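You operate a simulated robot arm through the tools that you are given. There is no shell and no other tool. Be economical: measure what you need, move in short steps, check, and stop when the job is done.

You are at the controls of a simulated two-armed robot. One attempt, no reset.

JOB
Swap the brown case in the printer for the fullest case on the paper table.
Fine: brown case to the grey holder, clamp the new one, push the shelf in, close the door.

Only the result counts: the job must be done as asked and must still hold three seconds after the hand-in. Knocking over, shifting, dropping, spilling or breaking anything else fails it.

ROBOT AND FRAMES
Two 6-joint arms with two-finger parallel grippers on one trunk, on a base that drives. Base frame: it is fixed to the floor where the robot stands at the start and does not move with it; the origin is under the middle of the robot, x ahead of it, y to its left, z up. Units: mm, degrees, N and s.
The left shoulder is at the start at [-99, 177, 581], the right one opposite. With the tool pointing down near the work surface each hand reaches from about 340 to 720 mm from the robot's upright axis, wherever it stands, measured 20 degrees to its own side. Places, roughly: brown case knob [700, 200, 500]; brown case latch [600, 200, 500]; brown case slider [700, 200, 500]; dark red case knob [-1100, 2200, 1000]; dark red case latch [-1000, 2100, 1000]; dark red case slider [-1100, 2100, 1000]; dark red case, grey case, teal case [-1000, 2250, 1000]; front door [700, 0, 500]; grey case knob [-1100, 2000, 1000]; grey case latch [-1000, 1900, 1000]; grey case slider [-1100, 1900, 1000]; inside of the grey holder [-1100, 1700, 800]; left clamp [500, 600, 400]; magazine shelf [800, 400, 300]; nest on the slide [700, 200, 300]; right clamp [600, 100, 300]. Payload 1.57 kg a hand.
The TCP of each hand is the grasp point between the finger pads, 30 mm short of the fingertips. In the tool frame z runs along the fingers and y along their closing line. The gripper opens to 80 mm. The fingers are 17 mm wide and 12 mm thick; the gripper's body (40 by 82 mm) begins 80 mm behind the TCP.
Orientation is that of the tool frame in the base frame, as a unit quaternion [x, y, z, w]. With the fingers straight down and closing along the base's y, the tool's x points along the base's -x, its y along +y and its z along -z.

CONTROLS
- The arms move only by the tool servo_tool. It takes "left_moves", "right_moves" or both (then of equal length, played together; a hand with none holds still); each is a list of rows, each a list of 7 numbers: the shift along the tool's x, y, z in m, then the turn, a rotation vector about the tool's x, y, z in degrees, then the finger opening in m, from 0 to 0.08. In form: [[tx, ty, tz, wx, wy, wz, jaw], ...]. A call has 1 to 8 rows; each row is the pose to reach, as a shift and turn from the pose commanded when the call began, along the tool's axes at that moment. Each row takes 0.2 s and may step no farther than 50 mm and 8.6 degrees from the row before; otherwise, or with a gripper value out of range, the whole call is refused. Where a pose cannot be reached the arm comes as near as it can. A force on the tool above 50 N (or 10 N above the force at the start of the call, whichever is more), or a blocked arm, ends the call early, and 0.2 s more pass. The fingers move at their own pace (about 72 mm/s each) and stop on an object; they squeeze with about 32 N. The grip force told is the motor's: it shows also when the fingers shut on nothing. Time passes only in rows, and 0.2 s behind the last, so rows that repeat a pose let the fingers close. It gives the time, the measured TCP pose, the force on the tool (base axes), the opening and the grip force at its end, in the units of the frame above (readings bear some noise), with the torque about the TCP (base axes, N m) and any sound that the robot's microphone picked up.
- Cameras (640 x 400 px; columns grow to the right, rows downward): "scene" is now at [78, -1.6, 1289]; the picture's right is [0.09, -1.00, 0.00], its down [-0.83, -0.08, -0.56] and it looks along [0.55, 0.05, -0.83] (base axes); focal length 254 px, centre (320, 200). "left" rides on the left gripper at [72, 7, -122] in its tool frame; the picture's right is [-0.09, 1.00, 0.00], its down [-0.84, -0.08, -0.54] and it looks along [-0.54, -0.05, 0.84] (tool axes); focal length 238 px, centre (320, 200). "right" rides on the right gripper at [72, -7, -122] in its tool frame; the picture's right is [0.09, 1.00, 0.00], its down [-0.84, 0.08, -0.54] and it looks along [-0.54, 0.05, 0.84] (tool axes); focal length 238 px, centre (320, 200). There is no depth. A picture from a camera that has moved, and an enlarged one, comes with that camera's place and axes in the base frame and with its lens. The place of the scene camera against the robot may be out by one fixed shift of up to 12 mm in any direction.
- snapshot(camera): a new picture of that camera. No time passes.
- raise_lower(by): slides the trunk up (or, below 0, down) by that many mm; the arms and the scene camera ride with it, the base frame stays. It gives what a move gives, with no picture.
- steer(legs): drives the robot by 1 to 6 legs, each [ahead, left, turn to the left] in mm, mm and degrees, along the robot's own axes; the way and the turn of a leg run together, so that a leg with both is an arc; at most 1500 mm and 180 degrees a leg. The arms and the cameras ride along, it lands a little off, and it stops where it bumps. It gives what a move gives.
- turn_head(pan, tilt): turns the head with the scene camera to pan (to the left, within 143 degrees either way) and tilt (down, from -29 to 69), counted from straight ahead of the robot. It gives what a move gives.
- inspect(camera, box): a new picture of the part [left, top, right, bottom] of that camera's present view, enlarged. No time passes.
- hand_in(): hands the job in; it is judged then, once.

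Work in short steps. Places have to be worked out from the pictures, the camera data and where the tool is seen: move nearer, look again, correct. Check each grasp and each placing, and mend what went wrong. You have 120 turns and 92 pictures in all, those below and enlarged ones among them. Open the grippers and draw the arms clear of the work before you hand the job in, unless the task says otherwise; then end with one line.

The tools are called after "Request:" by a JSON object that holds its "method" and its "body". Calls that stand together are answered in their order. servo_tool: Moves the arms, as the interface text tells. Its arguments: {"type":"object","properties":{"left_moves":{"type":"array","items":{"type":"array","items":{"type":"number"}}},"right_moves":{"type":"array","items":{"type":"array","items":{"type":"number"}}}},"required":[]} The other tools are called the same way: raise_lower (by) slides the trunk up or down; steer (legs) drives the base; turn_head (pan, tilt) turns the head that bears the scene camera; snapshot (camera) takes a picture; inspect (camera, box) takes an enlarged picture of a part of a camera's view; hand_in () hands the job in.

At the start:

```text
time_s: 0.0
left_tool_pos: [464.8, 319.6, 731.0]
left_orientation: [0.0, 1.0, 0.0, 0.0]
left_ft_force: [0.4, 0.9, 0.5]
left_wrist_torque: [-0.03, 0.01, 0.01]
left_gripper_width: 80.1
left_finger_force: 0.1
right_tool_pos: [407.0, -74.5, 999.4]
right_orientation: [0.0, 1.0, 0.0, 0.0]
right_ft_force: [-0.2, -0.3, 0.0]
right_wrist_torque: [0.01, 0.01, -0.02]
right_gripper_width: 80.0
right_finger_force: 0.0
trunk travel left (down, up): [-25.0, 303.0]
robot x, y, heading: [4.7, 1.6, 0.2]
head pan, tilt: [5.4, 56.2]
```

scene: 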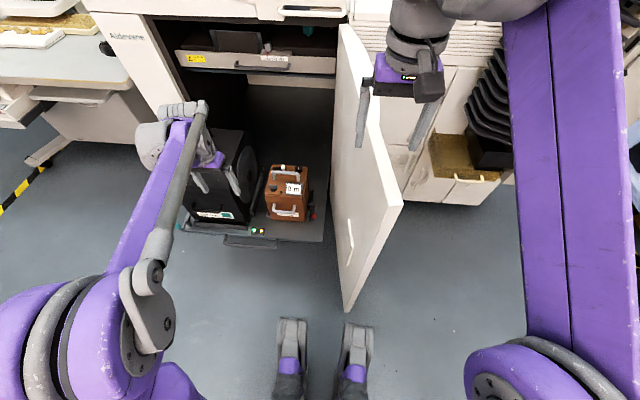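
right: 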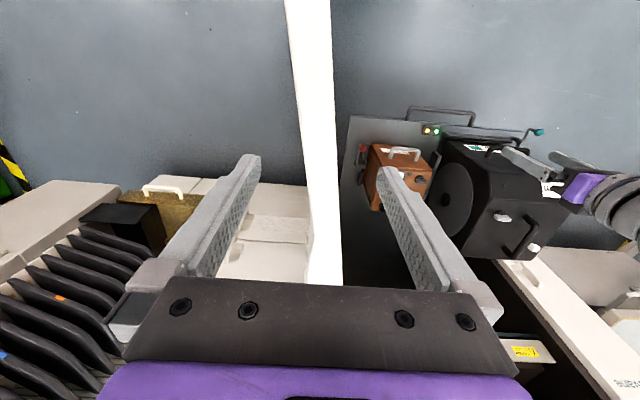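
left: 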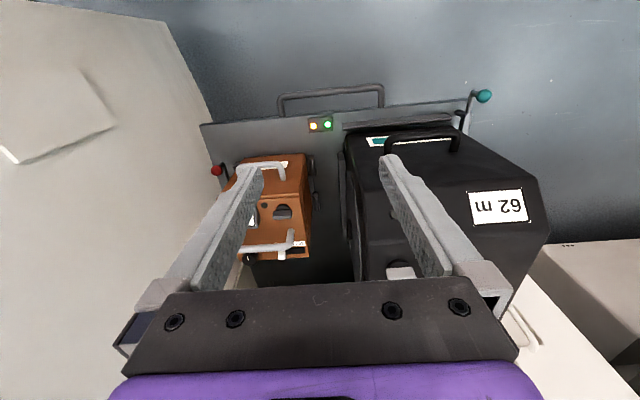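

The shelf is out with a black magazine and the brown case on it, and the clamps have red and teal knobs. I'll look closer at the brown case first.

Request:
{"method": "inspect", "body": {"camera": "left", "box": [190, 70, 390, 290]}}

Request:
{"method": "inspect", "body": {"camera": "scene", "box": [170, 120, 340, 260]}}

```text
1.82 times, centred on (290, 180) of left
camera zoom: at [393.4, 326.4, 852.4], right [0.09, 1.0, 0.0], down [0.84, -0.08, 0.54], along [0.54, -0.05, -0.84], focal length 433 px, centre (374, 236)
```

zoom: 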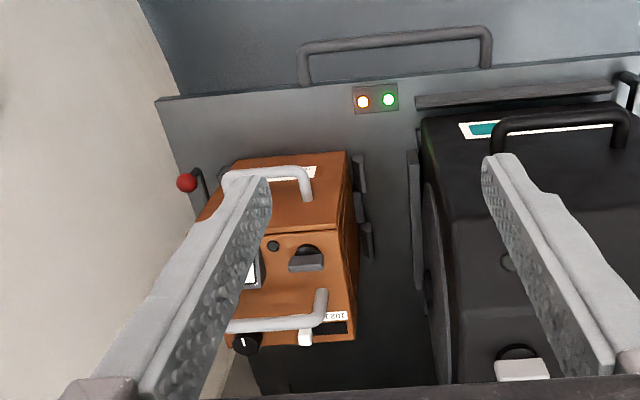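

```text
2.86 times, centred on (255, 190) of scene
camera zoom: at [78.0, -1.6, 1289.0], right [0.09, -1.0, 0.0], down [-0.83, -0.08, -0.56], along [0.55, 0.05, -0.83], focal length 725 px, centre (506, 229)
```

zoom: 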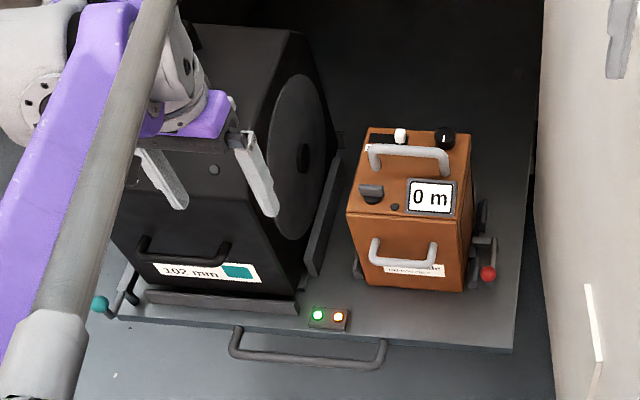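

The case seems to sit near [640,190,~430]. I'll shift the left hand so its camera looks at the case between the fingers.

Request:
{"method": "servo_tool", "body": {"left_moves": [[0, -0.045, 0.0, 0, 0, 0, 0.08], [0, -0.09, 0.02, 0, 0, 0, 0.08], [0, -0.127, 0.04, 0, 0, 0, 0.08]]}}

Request:
{"method": "snapshot", "body": {"camera": "left"}}

Request:
{"method": "inspect", "body": {"camera": "scene", "box": [170, 120, 340, 260]}}

```text
time_s: 0.8
left_tool_pos: [464.8, 193.3, 690.6]
left_orientation: [0.0, 1.0, -0.001, 0.0]
left_ft_force: [-0.1, -0.2, -0.6]
left_wrist_torque: [0.02, 0.05, 0.01]
left_gripper_width: 80.0
left_finger_force: 0.1
right_tool_pos: [406.6, -75.4, 1001.1]
right_orientation: [0.001, 1.0, 0.001, 0.0]
right_ft_force: [-1.0, 0.5, 0.2]
right_wrist_torque: [-0.04, 0.02, 0.0]
right_gripper_width: 80.2
right_finger_force: 0.1
trunk travel left (down, up): [-25.0, 303.0]
robot x, y, heading: [-0.4, -1.7, -0.1]
head pan, tilt: [5.4, 56.2]
```

```text
86 pictures are left
camera left: at [393.6, 199.1, 812.1], right [0.09, 1.0, 0.0], down [0.84, -0.08, 0.54], along [0.54, -0.05, -0.84], focal length 238 px, centre (320, 200)
```

left: 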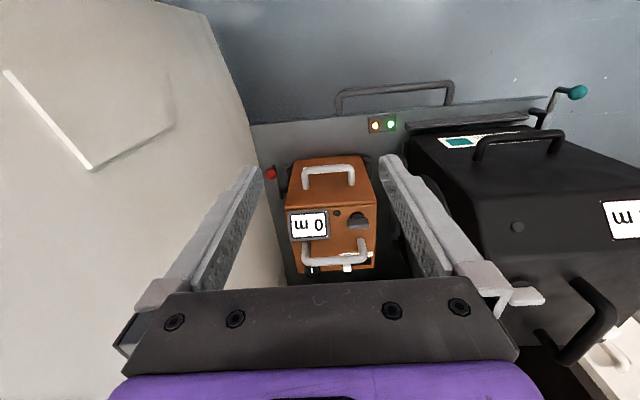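

```text
2.86 times, centred on (255, 190) of scene
camera zoom: at [78.1, -1.9, 1289.0], right [0.09, -1.0, 0.0], down [-0.83, -0.08, -0.56], along [0.55, 0.05, -0.83], focal length 725 px, centre (506, 229)
```

zoom: 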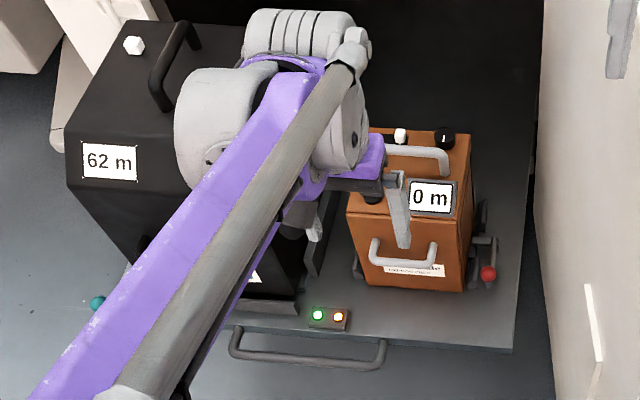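

The case is well framed now. I'll enlarge it to tell latch, knob, slider and handles apart.

Request:
{"method": "inspect", "body": {"camera": "left", "box": [250, 140, 410, 285]}}

Request:
{"method": "inspect", "body": {"camera": "right", "box": [340, 90, 560, 260]}}

```text
2.76 times, centred on (330, 212) of left
camera zoom: at [393.6, 199.1, 812.1], right [0.09, 1.0, 0.0], down [0.84, -0.08, 0.54], along [0.54, -0.05, -0.84], focal length 658 px, centre (292, 166)
```

zoom: 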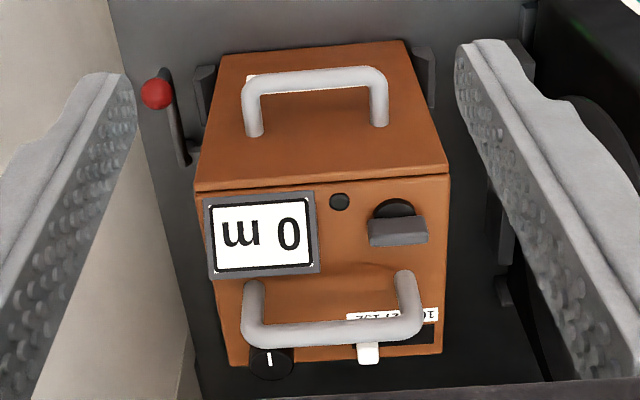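

```text
2.35 times, centred on (450, 175) of right
camera zoom: at [335.4, -80.5, 1120.0], right [-0.09, 1.0, 0.0], down [0.84, 0.08, 0.54], along [0.54, 0.05, -0.84], focal length 561 px, centre (14, 259)
```

zoom: 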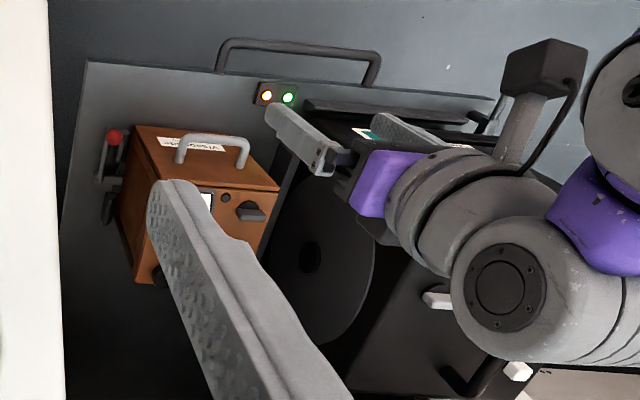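

I want to read the small labels and see the indicator lights, the clamp, and anything written on the printer.

Request:
{"method": "inspect", "body": {"camera": "scene", "box": [255, 155, 315, 240]}}

Request:
{"method": "inspect", "body": {"camera": "left", "box": [300, 220, 370, 275]}}

```text
4.71 times, centred on (285, 198) of scene
camera zoom: at [78.1, -1.9, 1289.0], right [0.09, -1.0, 0.0], down [-0.83, -0.08, -0.56], along [0.55, 0.05, -0.83], focal length 1194 px, centre (485, 212)
```

zoom: 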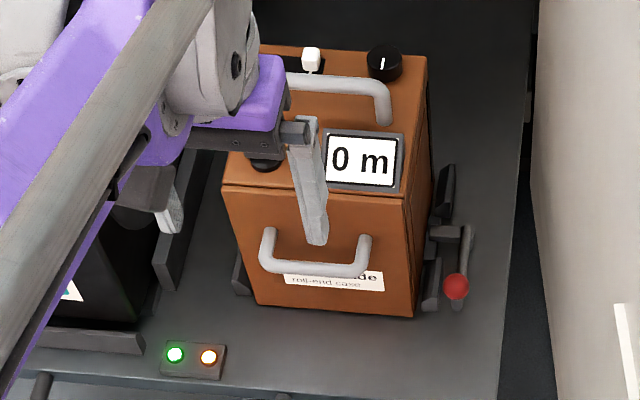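

```text
7.27 times, centred on (335, 248) of left
camera zoom: at [393.6, 199.1, 812.1], right [0.09, 1.0, 0.0], down [0.84, -0.08, 0.54], along [0.54, -0.05, -0.84], focal length 1734 px, centre (211, -146)
```

zoom: 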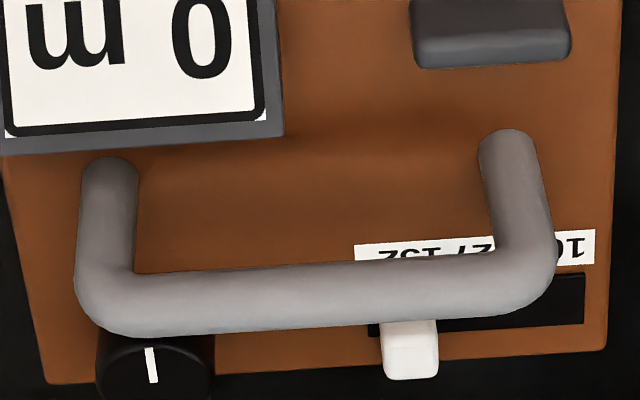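

Slider carries a width scale (102/127/152), the latch is the dark grip, and the red clamp lever is around [599, 82, 383]. I'll bring the left camera over the red clamp to see how it works.

Request:
{"method": "servo_tool", "body": {"left_moves": [[-0.012, -0.028, 0.045, 0, 0, 0, 0.08], [-0.024, -0.056, 0.085, 0, 0, 0, 0.08], [-0.035, -0.083, 0.125, 0, 0, 0, 0.08], [-0.035, -0.083, 0.16, 0, 0, 0, 0.08]]}}

Request:
{"method": "snapshot", "body": {"camera": "left"}}

```text
refused: row 1 steps farther than a row can; nothing moved
```

```text
80 pictures are left
camera left: at [393.6, 199.1, 812.1], right [0.09, 1.0, 0.0], down [0.84, -0.08, 0.54], along [0.54, -0.05, -0.84], focal length 238 px, centre (320, 200)
```

left: 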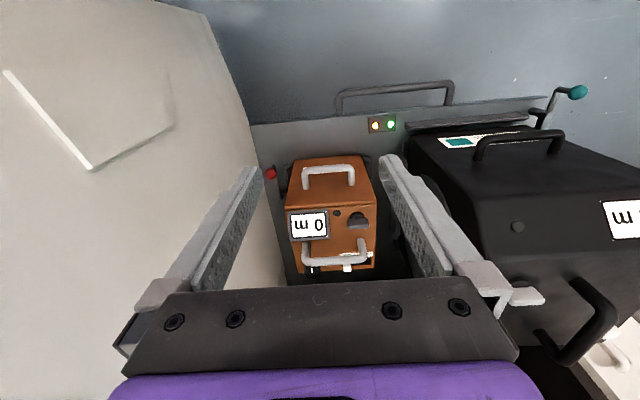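

The step was slightly too long; I redo it with shorter rows.

Request:
{"method": "servo_tool", "body": {"left_moves": [[-0.009, -0.02, 0.035, 0, 0, 0, 0.08], [-0.018, -0.04, 0.07, 0, 0, 0, 0.08], [-0.027, -0.06, 0.105, 0, 0, 0, 0.08], [-0.035, -0.08, 0.14, 0, 0, 0, 0.08], [-0.035, -0.083, 0.16, 0, 0, 0, 0.08]]}}

Request:
{"method": "snapshot", "body": {"camera": "left"}}

```text
time_s: 2.0
left_tool_pos: [500.2, 110.1, 528.9]
left_orientation: [0.0, 1.0, -0.001, 0.001]
left_ft_force: [-0.6, -0.2, 0.1]
left_wrist_torque: [0.01, -0.01, -0.01]
left_gripper_width: 80.1
left_finger_force: 0.1
right_tool_pos: [407.9, -74.2, 1000.5]
right_orientation: [0.0, 1.0, 0.0, 0.0]
right_ft_force: [0.7, 0.0, 0.4]
right_wrist_torque: [-0.03, 0.02, 0.02]
right_gripper_width: 79.9
right_finger_force: 0.1
trunk travel left (down, up): [-25.0, 303.0]
robot x, y, heading: [0.2, -0.2, 0.1]
head pan, tilt: [5.4, 56.2]
```

```text
79 pictures are left
camera left: at [429.3, 116.6, 651.3], right [0.09, 1.0, 0.0], down [0.84, -0.08, 0.54], along [0.54, -0.05, -0.84], focal length 238 px, centre (320, 200)
```

left: 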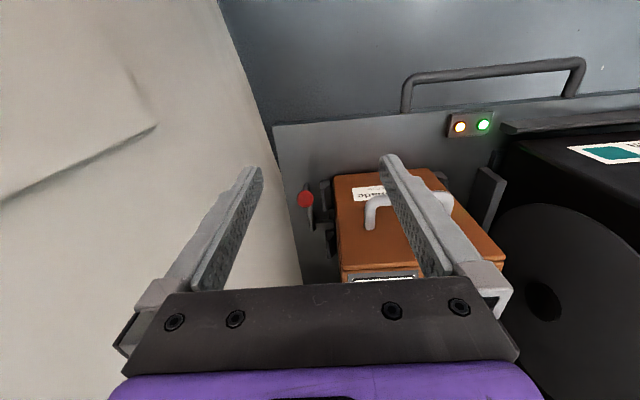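

Request:
{"method": "inspect", "body": {"camera": "left", "box": [265, 130, 385, 290]}}

```text
2.50 times, centred on (325, 210) of left
camera zoom: at [429.3, 116.6, 651.3], right [0.09, 1.0, 0.0], down [0.84, -0.08, 0.54], along [0.54, -0.05, -0.84], focal length 596 px, centre (308, 175)
```

zoom: 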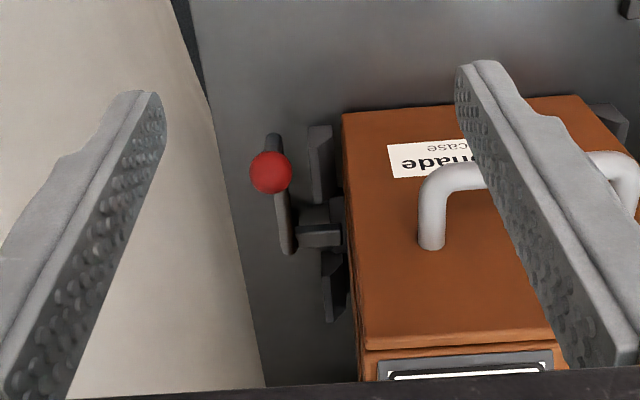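

I'll enlarge the clamp further to judge its axis.

Request:
{"method": "inspect", "body": {"camera": "left", "box": [300, 175, 344, 230]}}

Request:
{"method": "inspect", "body": {"camera": "scene", "box": [310, 175, 345, 235]}}

```text
7.27 times, centred on (322, 202) of left
camera zoom: at [429.3, 116.6, 651.3], right [0.09, 1.0, 0.0], down [0.84, -0.08, 0.54], along [0.54, -0.05, -0.84], focal length 1734 px, centre (306, 182)
```

zoom: 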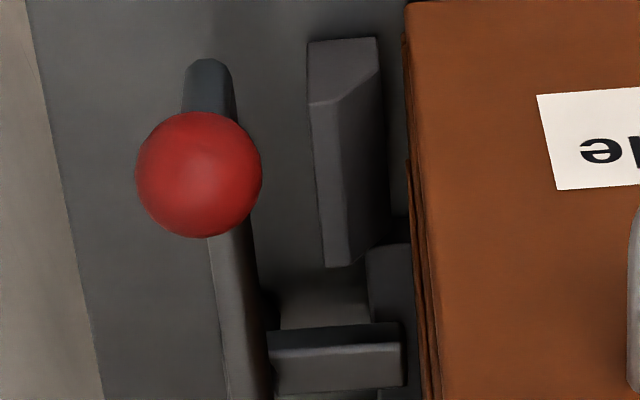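

```text
6.67 times, centred on (328, 205) of scene
camera zoom: at [78.1, -1.6, 1289.0], right [0.09, -1.0, 0.0], down [-0.83, -0.08, -0.56], along [0.55, 0.05, -0.83], focal length 1691 px, centre (270, 167)
```

zoom: 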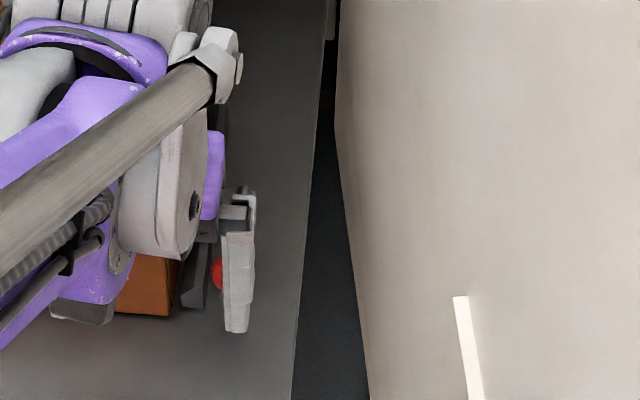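

The lever's arm runs along x with the ball on a stub at its near end. I'll compare with the teal clamp, which shows a clamped magazine with a green light.

Request:
{"method": "inspect", "body": {"camera": "scene", "box": [170, 180, 260, 260]}}

Request:
{"method": "inspect", "body": {"camera": "right", "box": [350, 100, 460, 190]}}

```text
5.00 times, centred on (215, 220) of scene
camera zoom: at [78.1, -1.6, 1289.0], right [0.09, -1.0, 0.0], down [-0.83, -0.08, -0.56], along [0.55, 0.05, -0.83], focal length 1268 px, centre (845, 100)
```

zoom: 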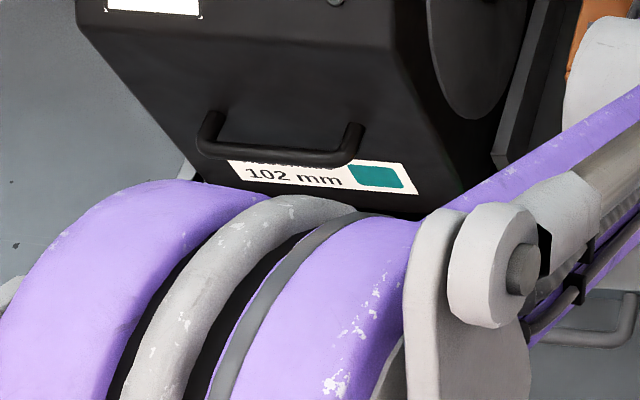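

```text
4.44 times, centred on (405, 145) of right
camera zoom: at [335.4, -80.3, 1120.0], right [-0.09, 1.0, 0.0], down [0.84, 0.08, 0.54], along [0.54, 0.05, -0.84], focal length 1059 px, centre (-58, 444)
```

zoom: 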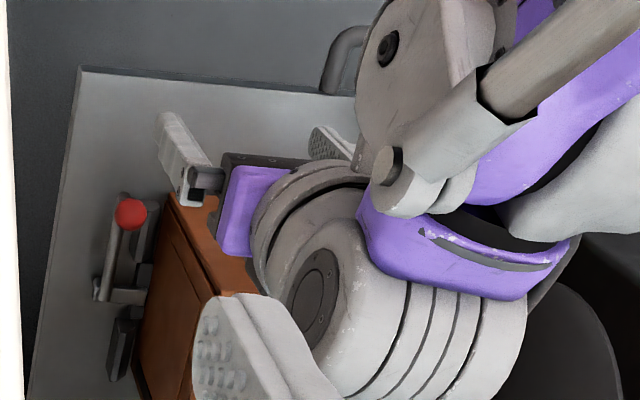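

I'll turn the left hand 90° (fingers closing along x), which suits both the clamp ball and the case handle, and look at the clamp from the side.

Request:
{"method": "servo_tool", "body": {"left_moves": [[0, 0, -0.01, 0, 0, 8.5, 0.08], [0, 0, -0.02, 0, 0, 17, 0.08], [0, 0, -0.03, 0, 0, 25.5, 0.08], [0, 0, -0.04, 0, 0, 34, 0.08], [0, 0, -0.04, 0, 0, 42.5, 0.08], [0, 0, -0.04, 0, 0, 51, 0.08], [0, 0, -0.04, 0, 0, 59.5, 0.08], [0, 0, -0.04, 0, 0, 68, 0.08]]}}

Request:
{"method": "servo_tool", "body": {"left_moves": [[0, 0, 0, 0, 0, 8, 0.08], [0, 0, 0, 0, 0, 16, 0.08], [0, 0, 0, 0, 0, 22, 0.08]]}}

Request:
{"method": "snapshot", "body": {"camera": "left"}}

```text
time_s: 3.8
left_tool_pos: [499.3, 109.7, 569.8]
left_orientation: [0.559, 0.829, 0.0, 0.0]
left_ft_force: [-0.3, 0.0, 0.5]
left_wrist_torque: [-0.02, -0.02, 0.0]
left_gripper_width: 80.1
left_finger_force: 0.0
right_tool_pos: [408.6, -76.4, 999.8]
right_orientation: [0.0, 1.0, 0.0, 0.0]
right_ft_force: [0.1, -0.4, -0.1]
right_wrist_torque: [0.04, -0.01, -0.05]
right_gripper_width: 80.0
right_finger_force: 0.1
trunk travel left (down, up): [-25.0, 303.0]
robot x, y, heading: [2.1, -0.4, 0.0]
head pan, tilt: [5.4, 56.2]
```

```text
time_s: 4.6
left_tool_pos: [499.9, 109.6, 570.3]
left_orientation: [0.708, 0.707, 0.0, 0.0]
left_ft_force: [0.0, 0.2, -0.1]
left_wrist_torque: [-0.01, 0.0, 0.0]
left_gripper_width: 79.9
left_finger_force: 0.0
right_tool_pos: [406.3, -76.4, 999.8]
right_orientation: [0.0, 1.0, 0.0, 0.0]
right_ft_force: [1.4, -0.3, -0.3]
right_wrist_torque: [0.01, 0.02, 0.0]
right_gripper_width: 79.8
right_finger_force: 0.0
trunk travel left (down, up): [-25.0, 303.0]
robot x, y, heading: [-0.1, -2.7, -0.2]
head pan, tilt: [5.4, 56.2]
```

```text
73 pictures are left
camera left: at [507.3, 181.8, 692.2], right [1.0, -0.09, 0.0], down [-0.08, -0.84, 0.54], along [-0.05, -0.54, -0.84], focal length 238 px, centre (320, 200)
```

left: 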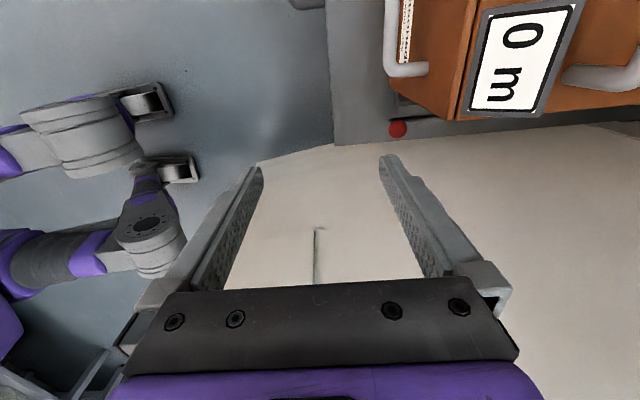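

Three views agree on the ball: about [597, 85, 391]. I move above it with fingers closing along x, then come down so the tips flank it just below its centre.

Request:
{"method": "servo_tool", "body": {"left_moves": [[-0.008, 0.035, 0.02, 0, 0, 0, 0.08], [-0.016, 0.07, 0.05, 0, 0, 0, 0.08], [-0.025, 0.097, 0.085, 0, 0, 0, 0.08], [-0.025, 0.097, 0.12, 0, 0, 0, 0.06]]}}

Request:
{"method": "snapshot", "body": {"camera": "left"}}

```text
time_s: 5.6
left_tool_pos: [597.4, 83.6, 450.5]
left_orientation: [0.707, 0.707, 0.0, -0.001]
left_ft_force: [0.5, 1.0, -0.9]
left_wrist_torque: [-0.03, -0.01, 0.03]
left_gripper_width: 59.9
left_finger_force: 0.0
right_tool_pos: [407.1, -75.5, 999.5]
right_orientation: [0.0, 1.0, 0.0, 0.0]
right_ft_force: [0.4, -0.1, -0.3]
right_wrist_torque: [-0.02, 0.01, 0.03]
right_gripper_width: 80.2
right_finger_force: 0.1
trunk travel left (down, up): [-25.0, 303.0]
robot x, y, heading: [-2.8, 0.6, 0.1]
head pan, tilt: [5.4, 56.2]
```

```text
72 pictures are left
camera left: at [605.0, 156.2, 572.2], right [1.0, -0.09, 0.0], down [-0.08, -0.84, 0.54], along [-0.05, -0.54, -0.84], focal length 238 px, centre (320, 200)
```

left: 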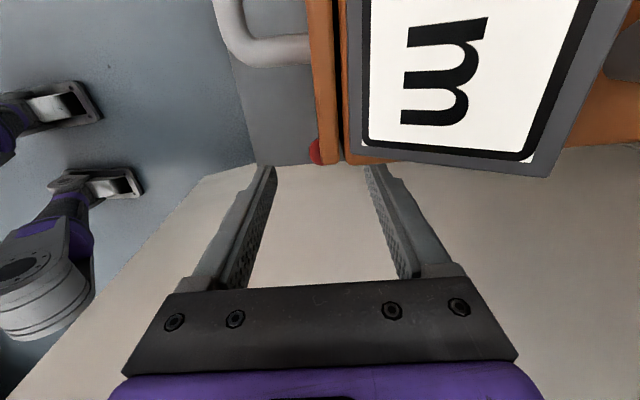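

The ball sits centred between the fingers. I descend to z≈411 and close gently.

Request:
{"method": "servo_tool", "body": {"left_moves": [[0, -0.001, 0.02, 0, 0, 0, 0.06], [0, -0.001, 0.039, 0, 0, 0, 0.06], [0, -0.001, 0.039, 0, 0, 0, 0.0], [0, -0.001, 0.039, 0, 0, 0, 0.0], [0, -0.001, 0.039, 0, 0, 0, 0.0]]}}

Request:
{"method": "snapshot", "body": {"camera": "left"}}

```text
time_s: 6.8
left_tool_pos: [599.6, 84.3, 412.8]
left_orientation: [0.708, 0.707, 0.002, 0.002]
left_ft_force: [34.4, 0.2, 5.0]
left_wrist_torque: [0.05, -1.0, 0.15]
left_gripper_width: 22.9
left_finger_force: 35.0
right_tool_pos: [409.4, -75.3, 1000.7]
right_orientation: [-0.001, 1.0, 0.0, -0.002]
right_ft_force: [-0.8, 0.8, 0.7]
right_wrist_torque: [0.0, 0.0, 0.03]
right_gripper_width: 79.9
right_finger_force: 0.1
trunk travel left (down, up): [-25.0, 303.0]
robot x, y, heading: [-1.5, 0.2, -0.2]
head pan, tilt: [5.4, 56.2]
```

```text
71 pictures are left
camera left: at [605.7, 156.4, 533.9], right [1.0, -0.09, 0.01], down [-0.08, -0.84, 0.54], along [-0.04, -0.54, -0.84], focal length 238 px, centre (320, 200)
```

left: 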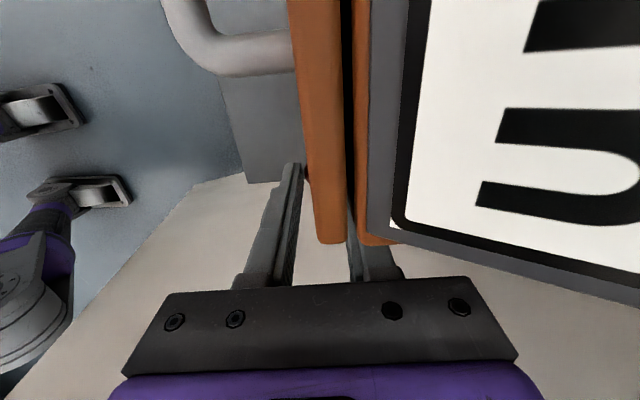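

The ball is held (22.9 mm). I re-centre in x and test small motions: first a gentle lift.

Request:
{"method": "servo_tool", "body": {"left_moves": [[0, 0.003, 0, 0, 0, 0, 0.0], [0, 0.003, -0.006, 0, 0, 0, 0.0], [0, 0.003, -0.012, 0, 0, 0, 0.0]]}}

```text
time_s: 7.6
left_tool_pos: [599.0, 84.3, 424.4]
left_orientation: [0.708, 0.707, -0.001, -0.002]
left_ft_force: [-0.4, -0.1, -0.5]
left_wrist_torque: [-0.02, 0.01, 0.01]
left_gripper_width: 0.1
left_finger_force: 22.0
right_tool_pos: [408.2, -74.8, 999.3]
right_orientation: [0.0, 1.0, 0.0, 0.0]
right_ft_force: [-0.2, -0.2, 1.4]
right_wrist_torque: [-0.03, -0.01, 0.0]
right_gripper_width: 79.9
right_finger_force: 0.0
trunk travel left (down, up): [-25.0, 303.0]
robot x, y, heading: [1.9, 1.5, -0.0]
head pan, tilt: [5.4, 56.2]
```

The fingers slid off upward, so it does not lift. I re-grip a bit deeper and test a pull outward (−y).

Request:
{"method": "servo_tool", "body": {"left_moves": [[0, 0, 0, 0, 0, 0, 0.06], [0, 0, 0, 0, 0, 0, 0.06], [0, 0, 0.016, 0, 0, 0, 0.06], [0, 0, 0.016, 0, 0, 0, 0.0], [0, 0, 0.016, 0, 0, 0, 0.0], [0, 0, 0.016, 0, 0, 0, 0.0]]}}

Request:
{"method": "servo_tool", "body": {"left_moves": [[-0.003, 0, 0, 0, 0, 0, 0.0], [-0.007, 0, 0, 0, 0, 0, 0.0], [-0.012, 0.001, 0, 0, 0, 0, 0.0]]}}

```text
time_s: 9.0
left_tool_pos: [601.0, 84.5, 407.2]
left_orientation: [0.707, 0.707, 0.001, 0.002]
left_ft_force: [12.1, -1.3, 3.7]
left_wrist_torque: [-0.05, -0.36, 0.04]
left_gripper_width: 23.2
left_finger_force: 35.7
right_tool_pos: [407.3, -75.0, 999.3]
right_orientation: [0.0, 1.0, 0.0, 0.0]
right_ft_force: [0.5, 0.8, 0.1]
right_wrist_torque: [0.0, 0.01, -0.01]
right_gripper_width: 80.1
right_finger_force: 0.0
trunk travel left (down, up): [-25.0, 303.0]
robot x, y, heading: [1.2, 1.6, -0.0]
head pan, tilt: [5.4, 56.2]
```

```text
time_s: 9.8
left_tool_pos: [599.8, 74.7, 407.9]
left_orientation: [0.706, 0.708, 0.001, 0.001]
left_ft_force: [22.9, 7.3, 11.4]
left_wrist_torque: [0.33, -0.64, 0.34]
left_gripper_width: 23.1
left_finger_force: 35.3
right_tool_pos: [406.6, -74.7, 999.5]
right_orientation: [0.0, 1.0, -0.001, 0.0]
right_ft_force: [-0.6, 0.6, -0.7]
right_wrist_torque: [0.04, 0.04, -0.02]
right_gripper_width: 79.9
right_finger_force: 0.1
trunk travel left (down, up): [-25.0, 303.0]
robot x, y, heading: [0.8, 1.4, -0.2]
head pan, tilt: [5.4, 56.2]
```

It swings outward with little resistance, so the lever turns about a vertical axis near [664, 84]. I follow the arc with the ball held.

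Request:
{"method": "servo_tool", "body": {"left_moves": [[-0.005, 0.003, 0, 0, 0, 0, 0.0], [-0.01, 0.005, 0, 0, 0, 0, 0.0], [-0.02, 0.009, 0, 0, 0, 0, 0.0], [-0.029, 0.0155, 0, 0, 0, 0, 0.0], [-0.037, 0.023, 0, 0, 0, 0, 0.0]]}}

Request:
{"method": "snapshot", "body": {"camera": "left"}}

Request:
{"method": "snapshot", "body": {"camera": "right"}}

```text
time_s: 11.0
left_tool_pos: [623.6, 33.7, 408.5]
left_orientation: [0.707, 0.707, -0.001, 0.0]
left_ft_force: [-15.4, -7.8, -2.9]
left_wrist_torque: [-0.28, 0.48, 0.15]
left_gripper_width: 22.7
left_finger_force: 35.0
right_tool_pos: [406.4, -74.8, 1000.0]
right_orientation: [0.001, 1.0, 0.0, 0.0]
right_ft_force: [-0.2, 0.4, -0.1]
right_wrist_torque: [-0.02, 0.04, 0.0]
right_gripper_width: 80.2
right_finger_force: 0.0
trunk travel left (down, up): [-25.0, 303.0]
robot x, y, heading: [-2.2, -0.6, -0.3]
head pan, tilt: [5.4, 56.2]
```

```text
70 pictures are left
camera left: at [629.7, 105.8, 528.8], right [1.0, -0.09, 0.0], down [-0.08, -0.84, 0.54], along [-0.05, -0.54, -0.84], focal length 238 px, centre (320, 200)
```

left: 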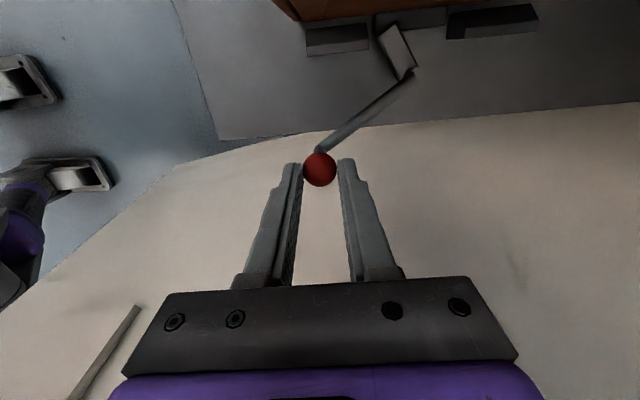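

```text
69 pictures are left
camera right: at [334.9, -80.9, 1120.1], right [-0.09, 1.0, 0.0], down [0.84, 0.08, 0.54], along [0.54, 0.05, -0.84], focal length 238 px, centre (320, 200)
```

right: 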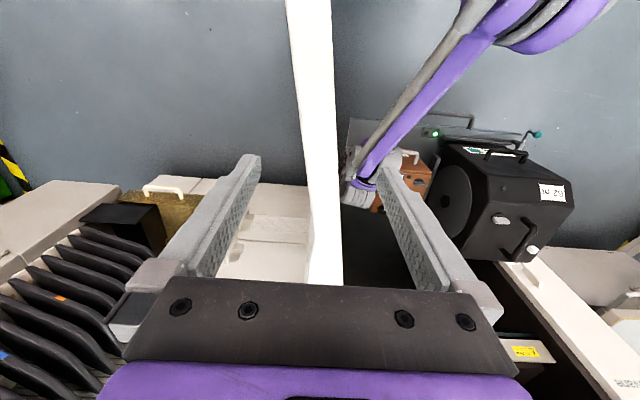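

The lever has swung ~50° and the amber light appears to be off. I'll let go, rise and check the lights and clamp.

Request:
{"method": "servo_tool", "body": {"left_moves": [[0, 0, 0, 0, 0, 0, 0.05], [0, 0, 0, 0, 0, 0, 0.05], [0, 0, -0.04, 0, 0, 0, 0.05], [0.02, 0, -0.085, 0, 0, 0, 0.08], [0.05, 0, -0.12, 0, 0, 0, 0.08], [0.08, 0, -0.15, 0, 0, 0, 0.08]]}}

Request:
{"method": "inspect", "body": {"camera": "left", "box": [220, 0, 640, 200]}}

Request:
{"method": "inspect", "body": {"camera": "right", "box": [340, 100, 560, 260]}}

```text
time_s: 12.4
left_tool_pos: [623.8, 116.7, 557.8]
left_orientation: [0.706, 0.708, 0.0, 0.001]
left_ft_force: [0.2, 0.5, 0.4]
left_wrist_torque: [0.03, -0.01, -0.03]
left_gripper_width: 80.0
left_finger_force: 0.1
right_tool_pos: [406.9, -73.6, 998.8]
right_orientation: [0.0, 1.0, 0.001, 0.0]
right_ft_force: [-0.9, -0.7, 0.6]
right_wrist_torque: [0.03, -0.01, 0.0]
right_gripper_width: 79.9
right_finger_force: 0.1
trunk travel left (down, up): [-25.0, 303.0]
robot x, y, heading: [-3.1, -2.0, 0.0]
head pan, tilt: [5.4, 56.2]
```

```text
1.52 times, centred on (430, 100) of left
camera zoom: at [629.8, 188.2, 680.2], right [1.0, -0.09, 0.0], down [-0.08, -0.84, 0.54], along [-0.05, -0.54, -0.84], focal length 363 px, centre (152, 352)
```

zoom: 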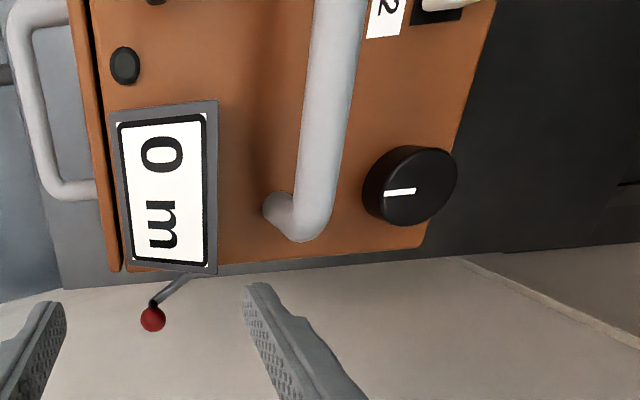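

```text
2.50 times, centred on (450, 180) of right
camera zoom: at [335.0, -80.2, 1120.1], right [-0.09, 1.0, 0.0], down [0.84, 0.08, 0.54], along [0.54, 0.05, -0.84], focal length 596 px, centre (-5, 250)
```

zoom: 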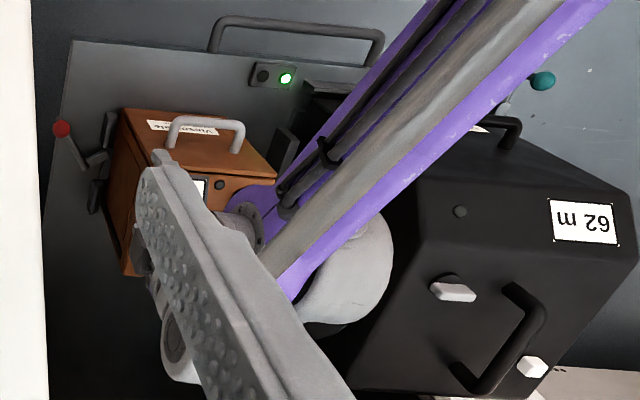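

Light confirms it: amber is off, the case is released. Two views place the top handle bar at about [689, 194, 538] with ~35 mm under it; I go above it, fingers open astride the bar.

Request:
{"method": "servo_tool", "body": {"left_moves": [[0.0, 0, -0.045, 0, 0, 0, 0.08], [0.03, 0.03, -0.052, 0, 0, 0, 0.08], [0.06, 0.055, -0.052, 0, 0, 0, 0.08], [0.077, 0.065, -0.052, 0, 0, 0, 0.08]]}}

Request:
{"method": "snapshot", "body": {"camera": "left"}}

Request:
{"method": "snapshot", "body": {"camera": "scene"}}

```text
time_s: 13.4
left_tool_pos: [681.3, 192.2, 608.7]
left_orientation: [0.706, 0.708, 0.0, 0.0]
left_ft_force: [0.0, 0.5, 1.0]
left_wrist_torque: [0.01, 0.01, 0.01]
left_gripper_width: 79.7
left_finger_force: 0.1
left hand out of reach, approached as far as the arm can: row 4
right_tool_pos: [405.9, -75.5, 1000.1]
right_orientation: [0.0, 1.0, 0.0, 0.001]
right_ft_force: [-0.6, 0.5, 0.6]
right_wrist_torque: [0.03, -0.02, 0.0]
right_gripper_width: 79.8
right_finger_force: 0.0
trunk travel left (down, up): [-25.0, 303.0]
robot x, y, heading: [-0.1, -1.5, -0.0]
head pan, tilt: [5.4, 56.2]
```

```text
66 pictures are left
camera left: at [689.2, 264.7, 730.0], right [1.0, -0.09, 0.0], down [-0.08, -0.84, 0.54], along [-0.05, -0.54, -0.84], focal length 238 px, centre (320, 200)
```

left: 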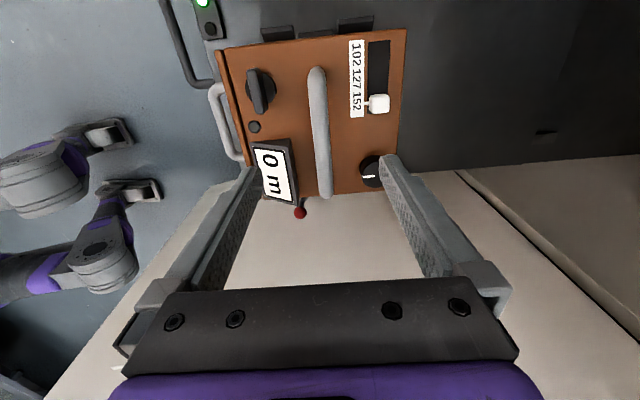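

```text
65 pictures are left
camera scene: at [77.6, -1.6, 1289.1], right [0.09, -1.0, 0.0], down [-0.83, -0.08, -0.56], along [0.55, 0.05, -0.83], focal length 254 px, centre (320, 200)
```

scene: 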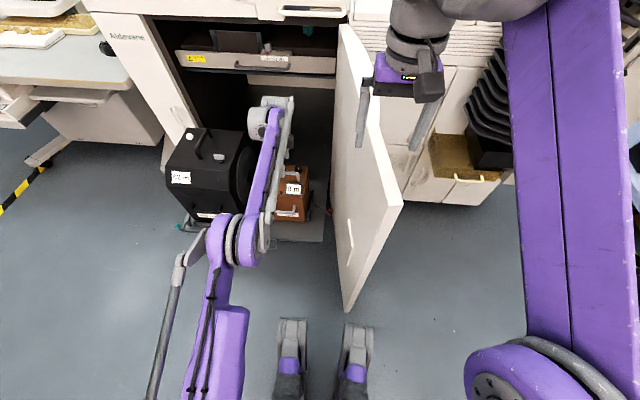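

The arm is just at its limit (681 vs 689). The bar seems to be at x≈685, y≈200; lowering should regain reach, so I descend and read the position before closing.

Request:
{"method": "servo_tool", "body": {"left_moves": [[0.005, -0.003, 0.03, 0, 0, 0, 0.08], [0.005, -0.003, 0.05, 0, 0, 0, 0.08], [0.005, -0.003, 0.064, 0, 0, 0, 0.08]]}}

Request:
{"method": "snapshot", "body": {"camera": "left"}}

```text
time_s: 14.2
left_tool_pos: [678.5, 197.1, 546.0]
left_orientation: [0.707, 0.707, 0.002, 0.0]
left_ft_force: [-2.5, 0.9, 14.6]
left_wrist_torque: [-0.1, 0.65, 0.01]
left_gripper_width: 79.9
left_finger_force: 0.1
right_tool_pos: [405.9, -74.7, 1000.4]
right_orientation: [0.0, 1.0, 0.0, 0.001]
right_ft_force: [0.1, -0.4, 0.2]
right_wrist_torque: [-0.03, -0.03, -0.01]
right_gripper_width: 79.9
right_finger_force: 0.2
trunk travel left (down, up): [-25.0, 303.0]
robot x, y, heading: [1.0, 0.6, -0.2]
head pan, tilt: [5.4, 56.2]
```

```text
64 pictures are left
camera left: at [685.2, 269.8, 668.0], right [1.0, -0.09, 0.0], down [-0.08, -0.84, 0.54], along [-0.05, -0.54, -0.84], focal length 238 px, centre (320, 200)
```

left: 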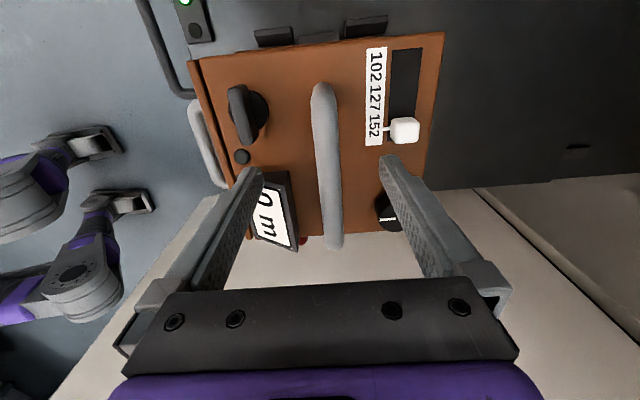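

A fingertip touches the raised display (14 N). I rise, narrow the jaw to 50, and nudge the base 25 mm ahead to gain reach.

Request:
{"method": "servo_tool", "body": {"left_moves": [[0.0, 0, -0.02, 0, 0, 0, 0.05], [0.006, 0, -0.04, 0, 0, 0, 0.05], [0.011, 0, -0.05, 0, 0, 0, 0.05]]}}

Request:
{"method": "steer", "body": {"legs": [[25, 0, 0]]}}

Request:
{"method": "snapshot", "body": {"camera": "left"}}

```text
time_s: 15.0
left_tool_pos: [677.9, 209.8, 594.9]
left_orientation: [0.707, 0.707, 0.0, 0.0]
left_ft_force: [0.1, 0.3, -0.3]
left_wrist_torque: [0.01, -0.03, -0.02]
left_gripper_width: 49.9
left_finger_force: 0.1
right_tool_pos: [407.2, -74.8, 999.6]
right_orientation: [-0.001, 1.0, 0.001, 0.0]
right_ft_force: [-0.2, 0.5, -0.5]
right_wrist_torque: [0.01, 0.01, 0.02]
right_gripper_width: 80.1
right_finger_force: 0.1
trunk travel left (down, up): [-25.0, 303.0]
robot x, y, heading: [0.2, 1.3, 0.3]
head pan, tilt: [5.4, 56.2]
```

```text
time_s: 15.8
left_tool_pos: [705.1, 209.9, 593.8]
left_orientation: [0.707, 0.707, 0.001, 0.0]
left_ft_force: [0.3, 0.6, 1.2]
left_wrist_torque: [0.0, 0.02, 0.0]
left_gripper_width: 50.2
left_finger_force: 0.1
right_tool_pos: [431.3, -74.5, 998.7]
right_orientation: [0.001, 1.0, 0.0, 0.0]
right_ft_force: [-0.4, 0.0, 0.1]
right_wrist_torque: [-0.01, 0.03, -0.02]
right_gripper_width: 80.0
right_finger_force: 0.0
trunk travel left (down, up): [-25.0, 303.0]
robot x, y, heading: [24.9, 1.7, -0.2]
head pan, tilt: [5.4, 56.2]
```

```text
63 pictures are left
camera left: at [711.2, 281.1, 715.9], right [1.0, -0.09, 0.0], down [-0.08, -0.84, 0.54], along [-0.05, -0.54, -0.84], focal length 238 px, centre (320, 200)
```

left: 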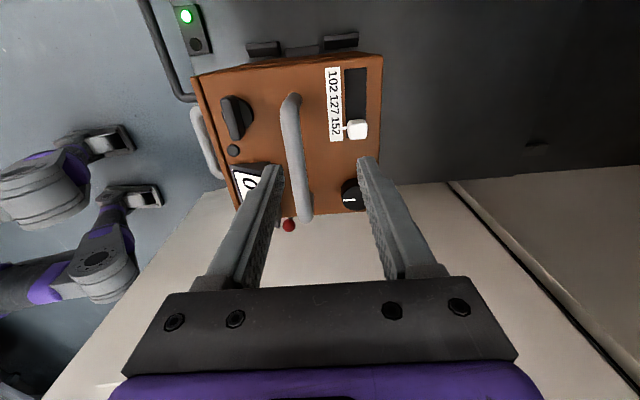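

Bar reads x≈686. I move back 19 mm in x at this height and check the reading.

Request:
{"method": "servo_tool", "body": {"left_moves": [[0.0, -0.01, 0, 0, 0, 0, 0.05], [0.0, -0.019, 0.005, 0, 0, 0, 0.05]]}}

```text
time_s: 16.4
left_tool_pos: [683.8, 209.2, 590.9]
left_orientation: [0.707, 0.707, -0.001, 0.0]
left_ft_force: [-0.1, 0.1, 0.2]
left_wrist_torque: [-0.03, -0.03, 0.0]
left_gripper_width: 50.0
left_finger_force: 0.1
right_tool_pos: [431.9, -75.3, 999.9]
right_orientation: [0.0, 1.0, 0.0, 0.0]
right_ft_force: [0.2, -0.3, -0.8]
right_wrist_torque: [-0.01, -0.03, -0.02]
right_gripper_width: 79.9
right_finger_force: 0.0
trunk travel left (down, up): [-25.0, 303.0]
robot x, y, heading: [23.8, -1.2, 0.2]
head pan, tilt: [5.4, 56.2]
```

Good, 684. Down 45 mm to z≈546 with x +2 and y −5, then close on the bar.

Request:
{"method": "servo_tool", "body": {"left_moves": [[-0.003, 0.002, 0.025, 0, 0, 0, 0.05], [-0.005, 0.002, 0.045, 0, 0, 0, 0.05], [-0.005, 0.002, 0.045, 0, 0, 0, 0.0], [-0.005, 0.002, 0.045, 0, 0, 0, 0.0], [-0.005, 0.002, 0.045, 0, 0, 0, 0.0]]}}

Request:
{"method": "snapshot", "body": {"camera": "left"}}

```text
time_s: 17.6
left_tool_pos: [687.7, 202.7, 544.3]
left_orientation: [0.707, 0.707, 0.0, 0.0]
left_ft_force: [-2.1, 0.0, 0.1]
left_wrist_torque: [0.09, 0.07, 0.0]
left_gripper_width: 13.5
left_finger_force: 30.1
right_tool_pos: [431.5, -74.9, 999.9]
right_orientation: [0.0, 1.0, 0.0, -0.001]
right_ft_force: [0.4, 0.4, 0.0]
right_wrist_torque: [-0.03, -0.04, 0.0]
right_gripper_width: 80.3
right_finger_force: 0.0
trunk travel left (down, up): [-25.0, 303.0]
robot x, y, heading: [26.6, 0.0, -0.1]
head pan, tilt: [5.4, 56.2]
```

```text
62 pictures are left
camera left: at [694.0, 275.6, 666.3], right [1.0, -0.09, 0.0], down [-0.08, -0.84, 0.54], along [-0.05, -0.54, -0.84], focal length 238 px, centre (320, 200)
```

left: 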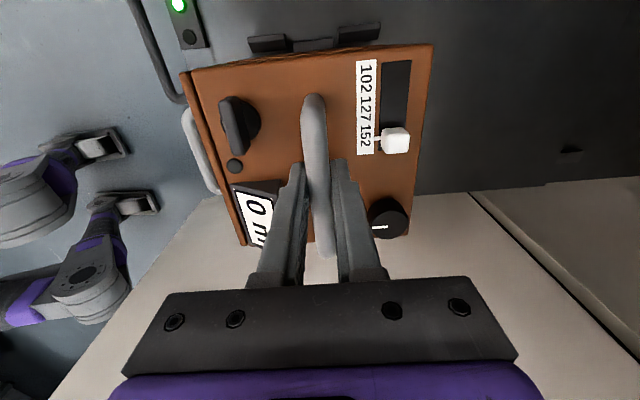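

Handle gripped (13.5 mm bar). I lift straight up a little and read the weight.

Request:
{"method": "servo_tool", "body": {"left_moves": [[0, 0, -0.008, 0, 0, 0, 0.0], [0, 0, -0.018, 0, 0, 0, 0.0], [0, 0, -0.03, 0, 0, 0, 0.0], [0, 0, -0.03, 0, 0, 0, 0.0]]}}

Request:
{"method": "snapshot", "body": {"camera": "left"}}

```text
time_s: 18.6
left_tool_pos: [687.7, 204.4, 574.7]
left_orientation: [0.707, 0.707, 0.0, 0.0]
left_ft_force: [-1.0, 0.2, -7.6]
left_wrist_torque: [0.08, 0.0, -0.01]
left_gripper_width: 13.5
left_finger_force: 30.5
right_tool_pos: [432.2, -74.7, 1000.4]
right_orientation: [-0.001, 1.0, 0.0, 0.001]
right_ft_force: [0.2, -0.7, 0.4]
right_wrist_torque: [-0.01, -0.01, 0.0]
right_gripper_width: 80.2
right_finger_force: 0.1
trunk travel left (down, up): [-25.0, 303.0]
robot x, y, heading: [23.4, 0.8, 0.2]
head pan, tilt: [5.4, 56.2]
```

```text
61 pictures are left
camera left: at [693.8, 276.0, 695.8], right [1.0, -0.09, 0.0], down [-0.08, -0.84, 0.54], along [-0.05, -0.54, -0.84], focal length 238 px, centre (320, 200)
```

left: 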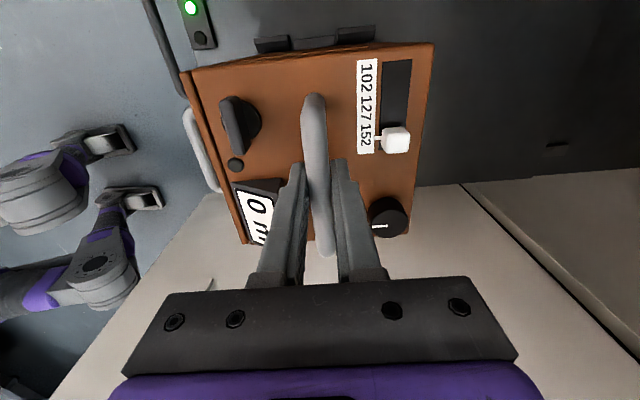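

The case hangs free at about 0.77 kg. I raise the trunk 110 mm to clear the nest, then back off.

Request:
{"method": "raise_lower", "body": {"by": 110}}

Request:
{"method": "snapshot", "body": {"camera": "scene"}}

```text
time_s: 20.0
left_tool_pos: [687.6, 205.3, 683.8]
left_orientation: [0.707, 0.707, -0.001, 0.0]
left_ft_force: [-0.4, -0.2, -7.6]
left_wrist_torque: [0.08, 0.02, 0.01]
left_gripper_width: 13.8
left_finger_force: 30.0
right_tool_pos: [432.8, -74.8, 1108.8]
right_orientation: [0.001, 1.0, 0.0, -0.001]
right_ft_force: [-0.5, 0.7, -0.2]
right_wrist_torque: [0.01, -0.03, 0.0]
right_gripper_width: 80.1
right_finger_force: 0.0
trunk travel left (down, up): [-135.0, 193.0]
robot x, y, heading: [26.7, 1.0, -0.1]
head pan, tilt: [5.4, 56.2]
```

```text
60 pictures are left
camera scene: at [68.3, -1.4, 1407.3], right [0.09, -1.0, 0.0], down [-0.83, -0.08, -0.56], along [0.55, 0.05, -0.83], focal length 254 px, centre (320, 200)
```

scene: 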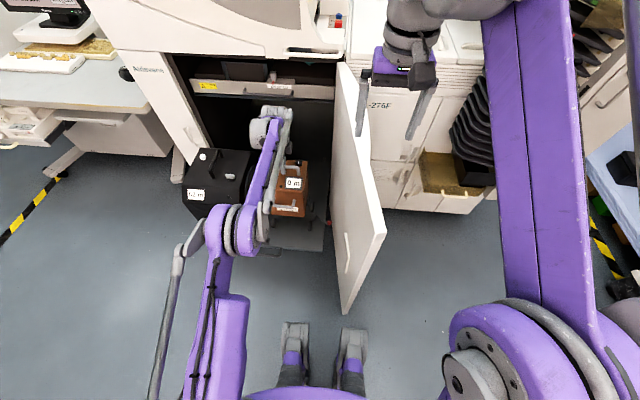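

Clear of the nest. Before driving, I look toward the paper table (left-behind).

Request:
{"method": "turn_head", "body": {"pan": 115, "tilt": 25}}

Request:
{"method": "snapshot", "body": {"camera": "scene"}}

```text
time_s: 21.9
left_tool_pos: [687.3, 204.7, 683.7]
left_orientation: [0.707, 0.707, 0.0, 0.0]
left_ft_force: [0.0, -0.4, -7.4]
left_wrist_torque: [0.07, 0.0, 0.01]
left_gripper_width: 13.4
left_finger_force: 30.0
right_tool_pos: [432.4, -75.6, 1109.6]
right_orientation: [0.001, 1.0, 0.0, 0.0]
right_ft_force: [1.1, 0.6, -0.9]
right_wrist_torque: [0.0, -0.02, -0.03]
right_gripper_width: 79.9
right_finger_force: 0.0
trunk travel left (down, up): [-135.0, 193.0]
robot x, y, heading: [24.1, 0.8, -0.0]
head pan, tilt: [115.0, 25.0]
```

```text
59 pictures are left
camera scene: at [-41.3, 75.5, 1452.9], right [0.91, 0.42, 0.0], down [0.18, -0.38, -0.91], along [-0.38, 0.82, -0.42], focal length 254 px, centre (320, 200)
```

scene: 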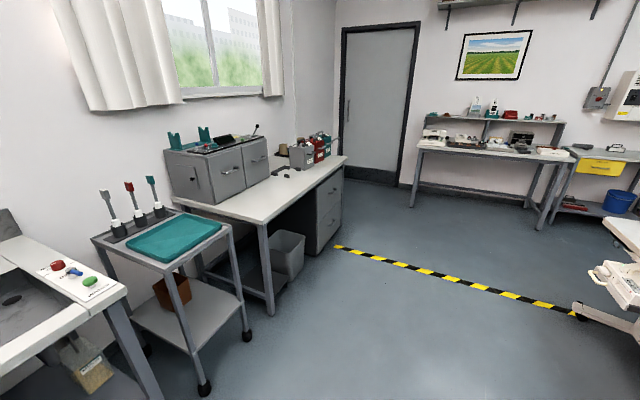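

The cases are on the table's right end. I zoom in.

Request:
{"method": "inspect", "body": {"camera": "scene", "box": [240, 110, 360, 230]}}

```text
3.33 times, centred on (300, 170) of scene
camera zoom: at [-41.3, 75.5, 1452.9], right [0.91, 0.42, 0.0], down [0.18, -0.38, -0.91], along [-0.38, 0.82, -0.42], focal length 845 px, centre (387, 300)
```

zoom: 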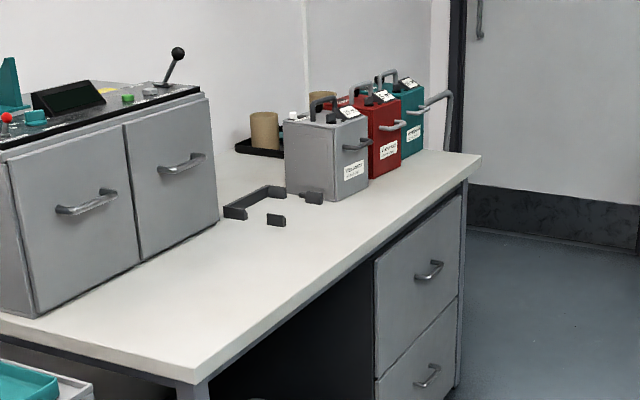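

Holder is the dark corner fence on the table; the three cases stand beside it. I try reading their displays from here.

Request:
{"method": "inspect", "body": {"camera": "scene", "box": [285, 120, 330, 160]}}

```text
10.00 times, centred on (308, 140) of scene
camera zoom: at [-41.3, 75.5, 1452.9], right [0.91, 0.42, 0.0], down [0.18, -0.38, -0.91], along [-0.38, 0.82, -0.42], focal length 2536 px, centre (445, 800)
```

zoom: 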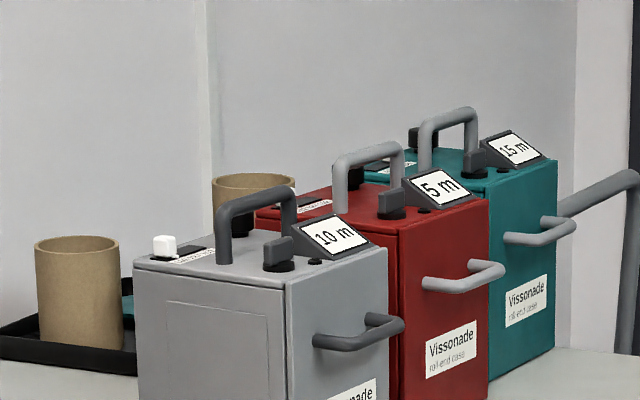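

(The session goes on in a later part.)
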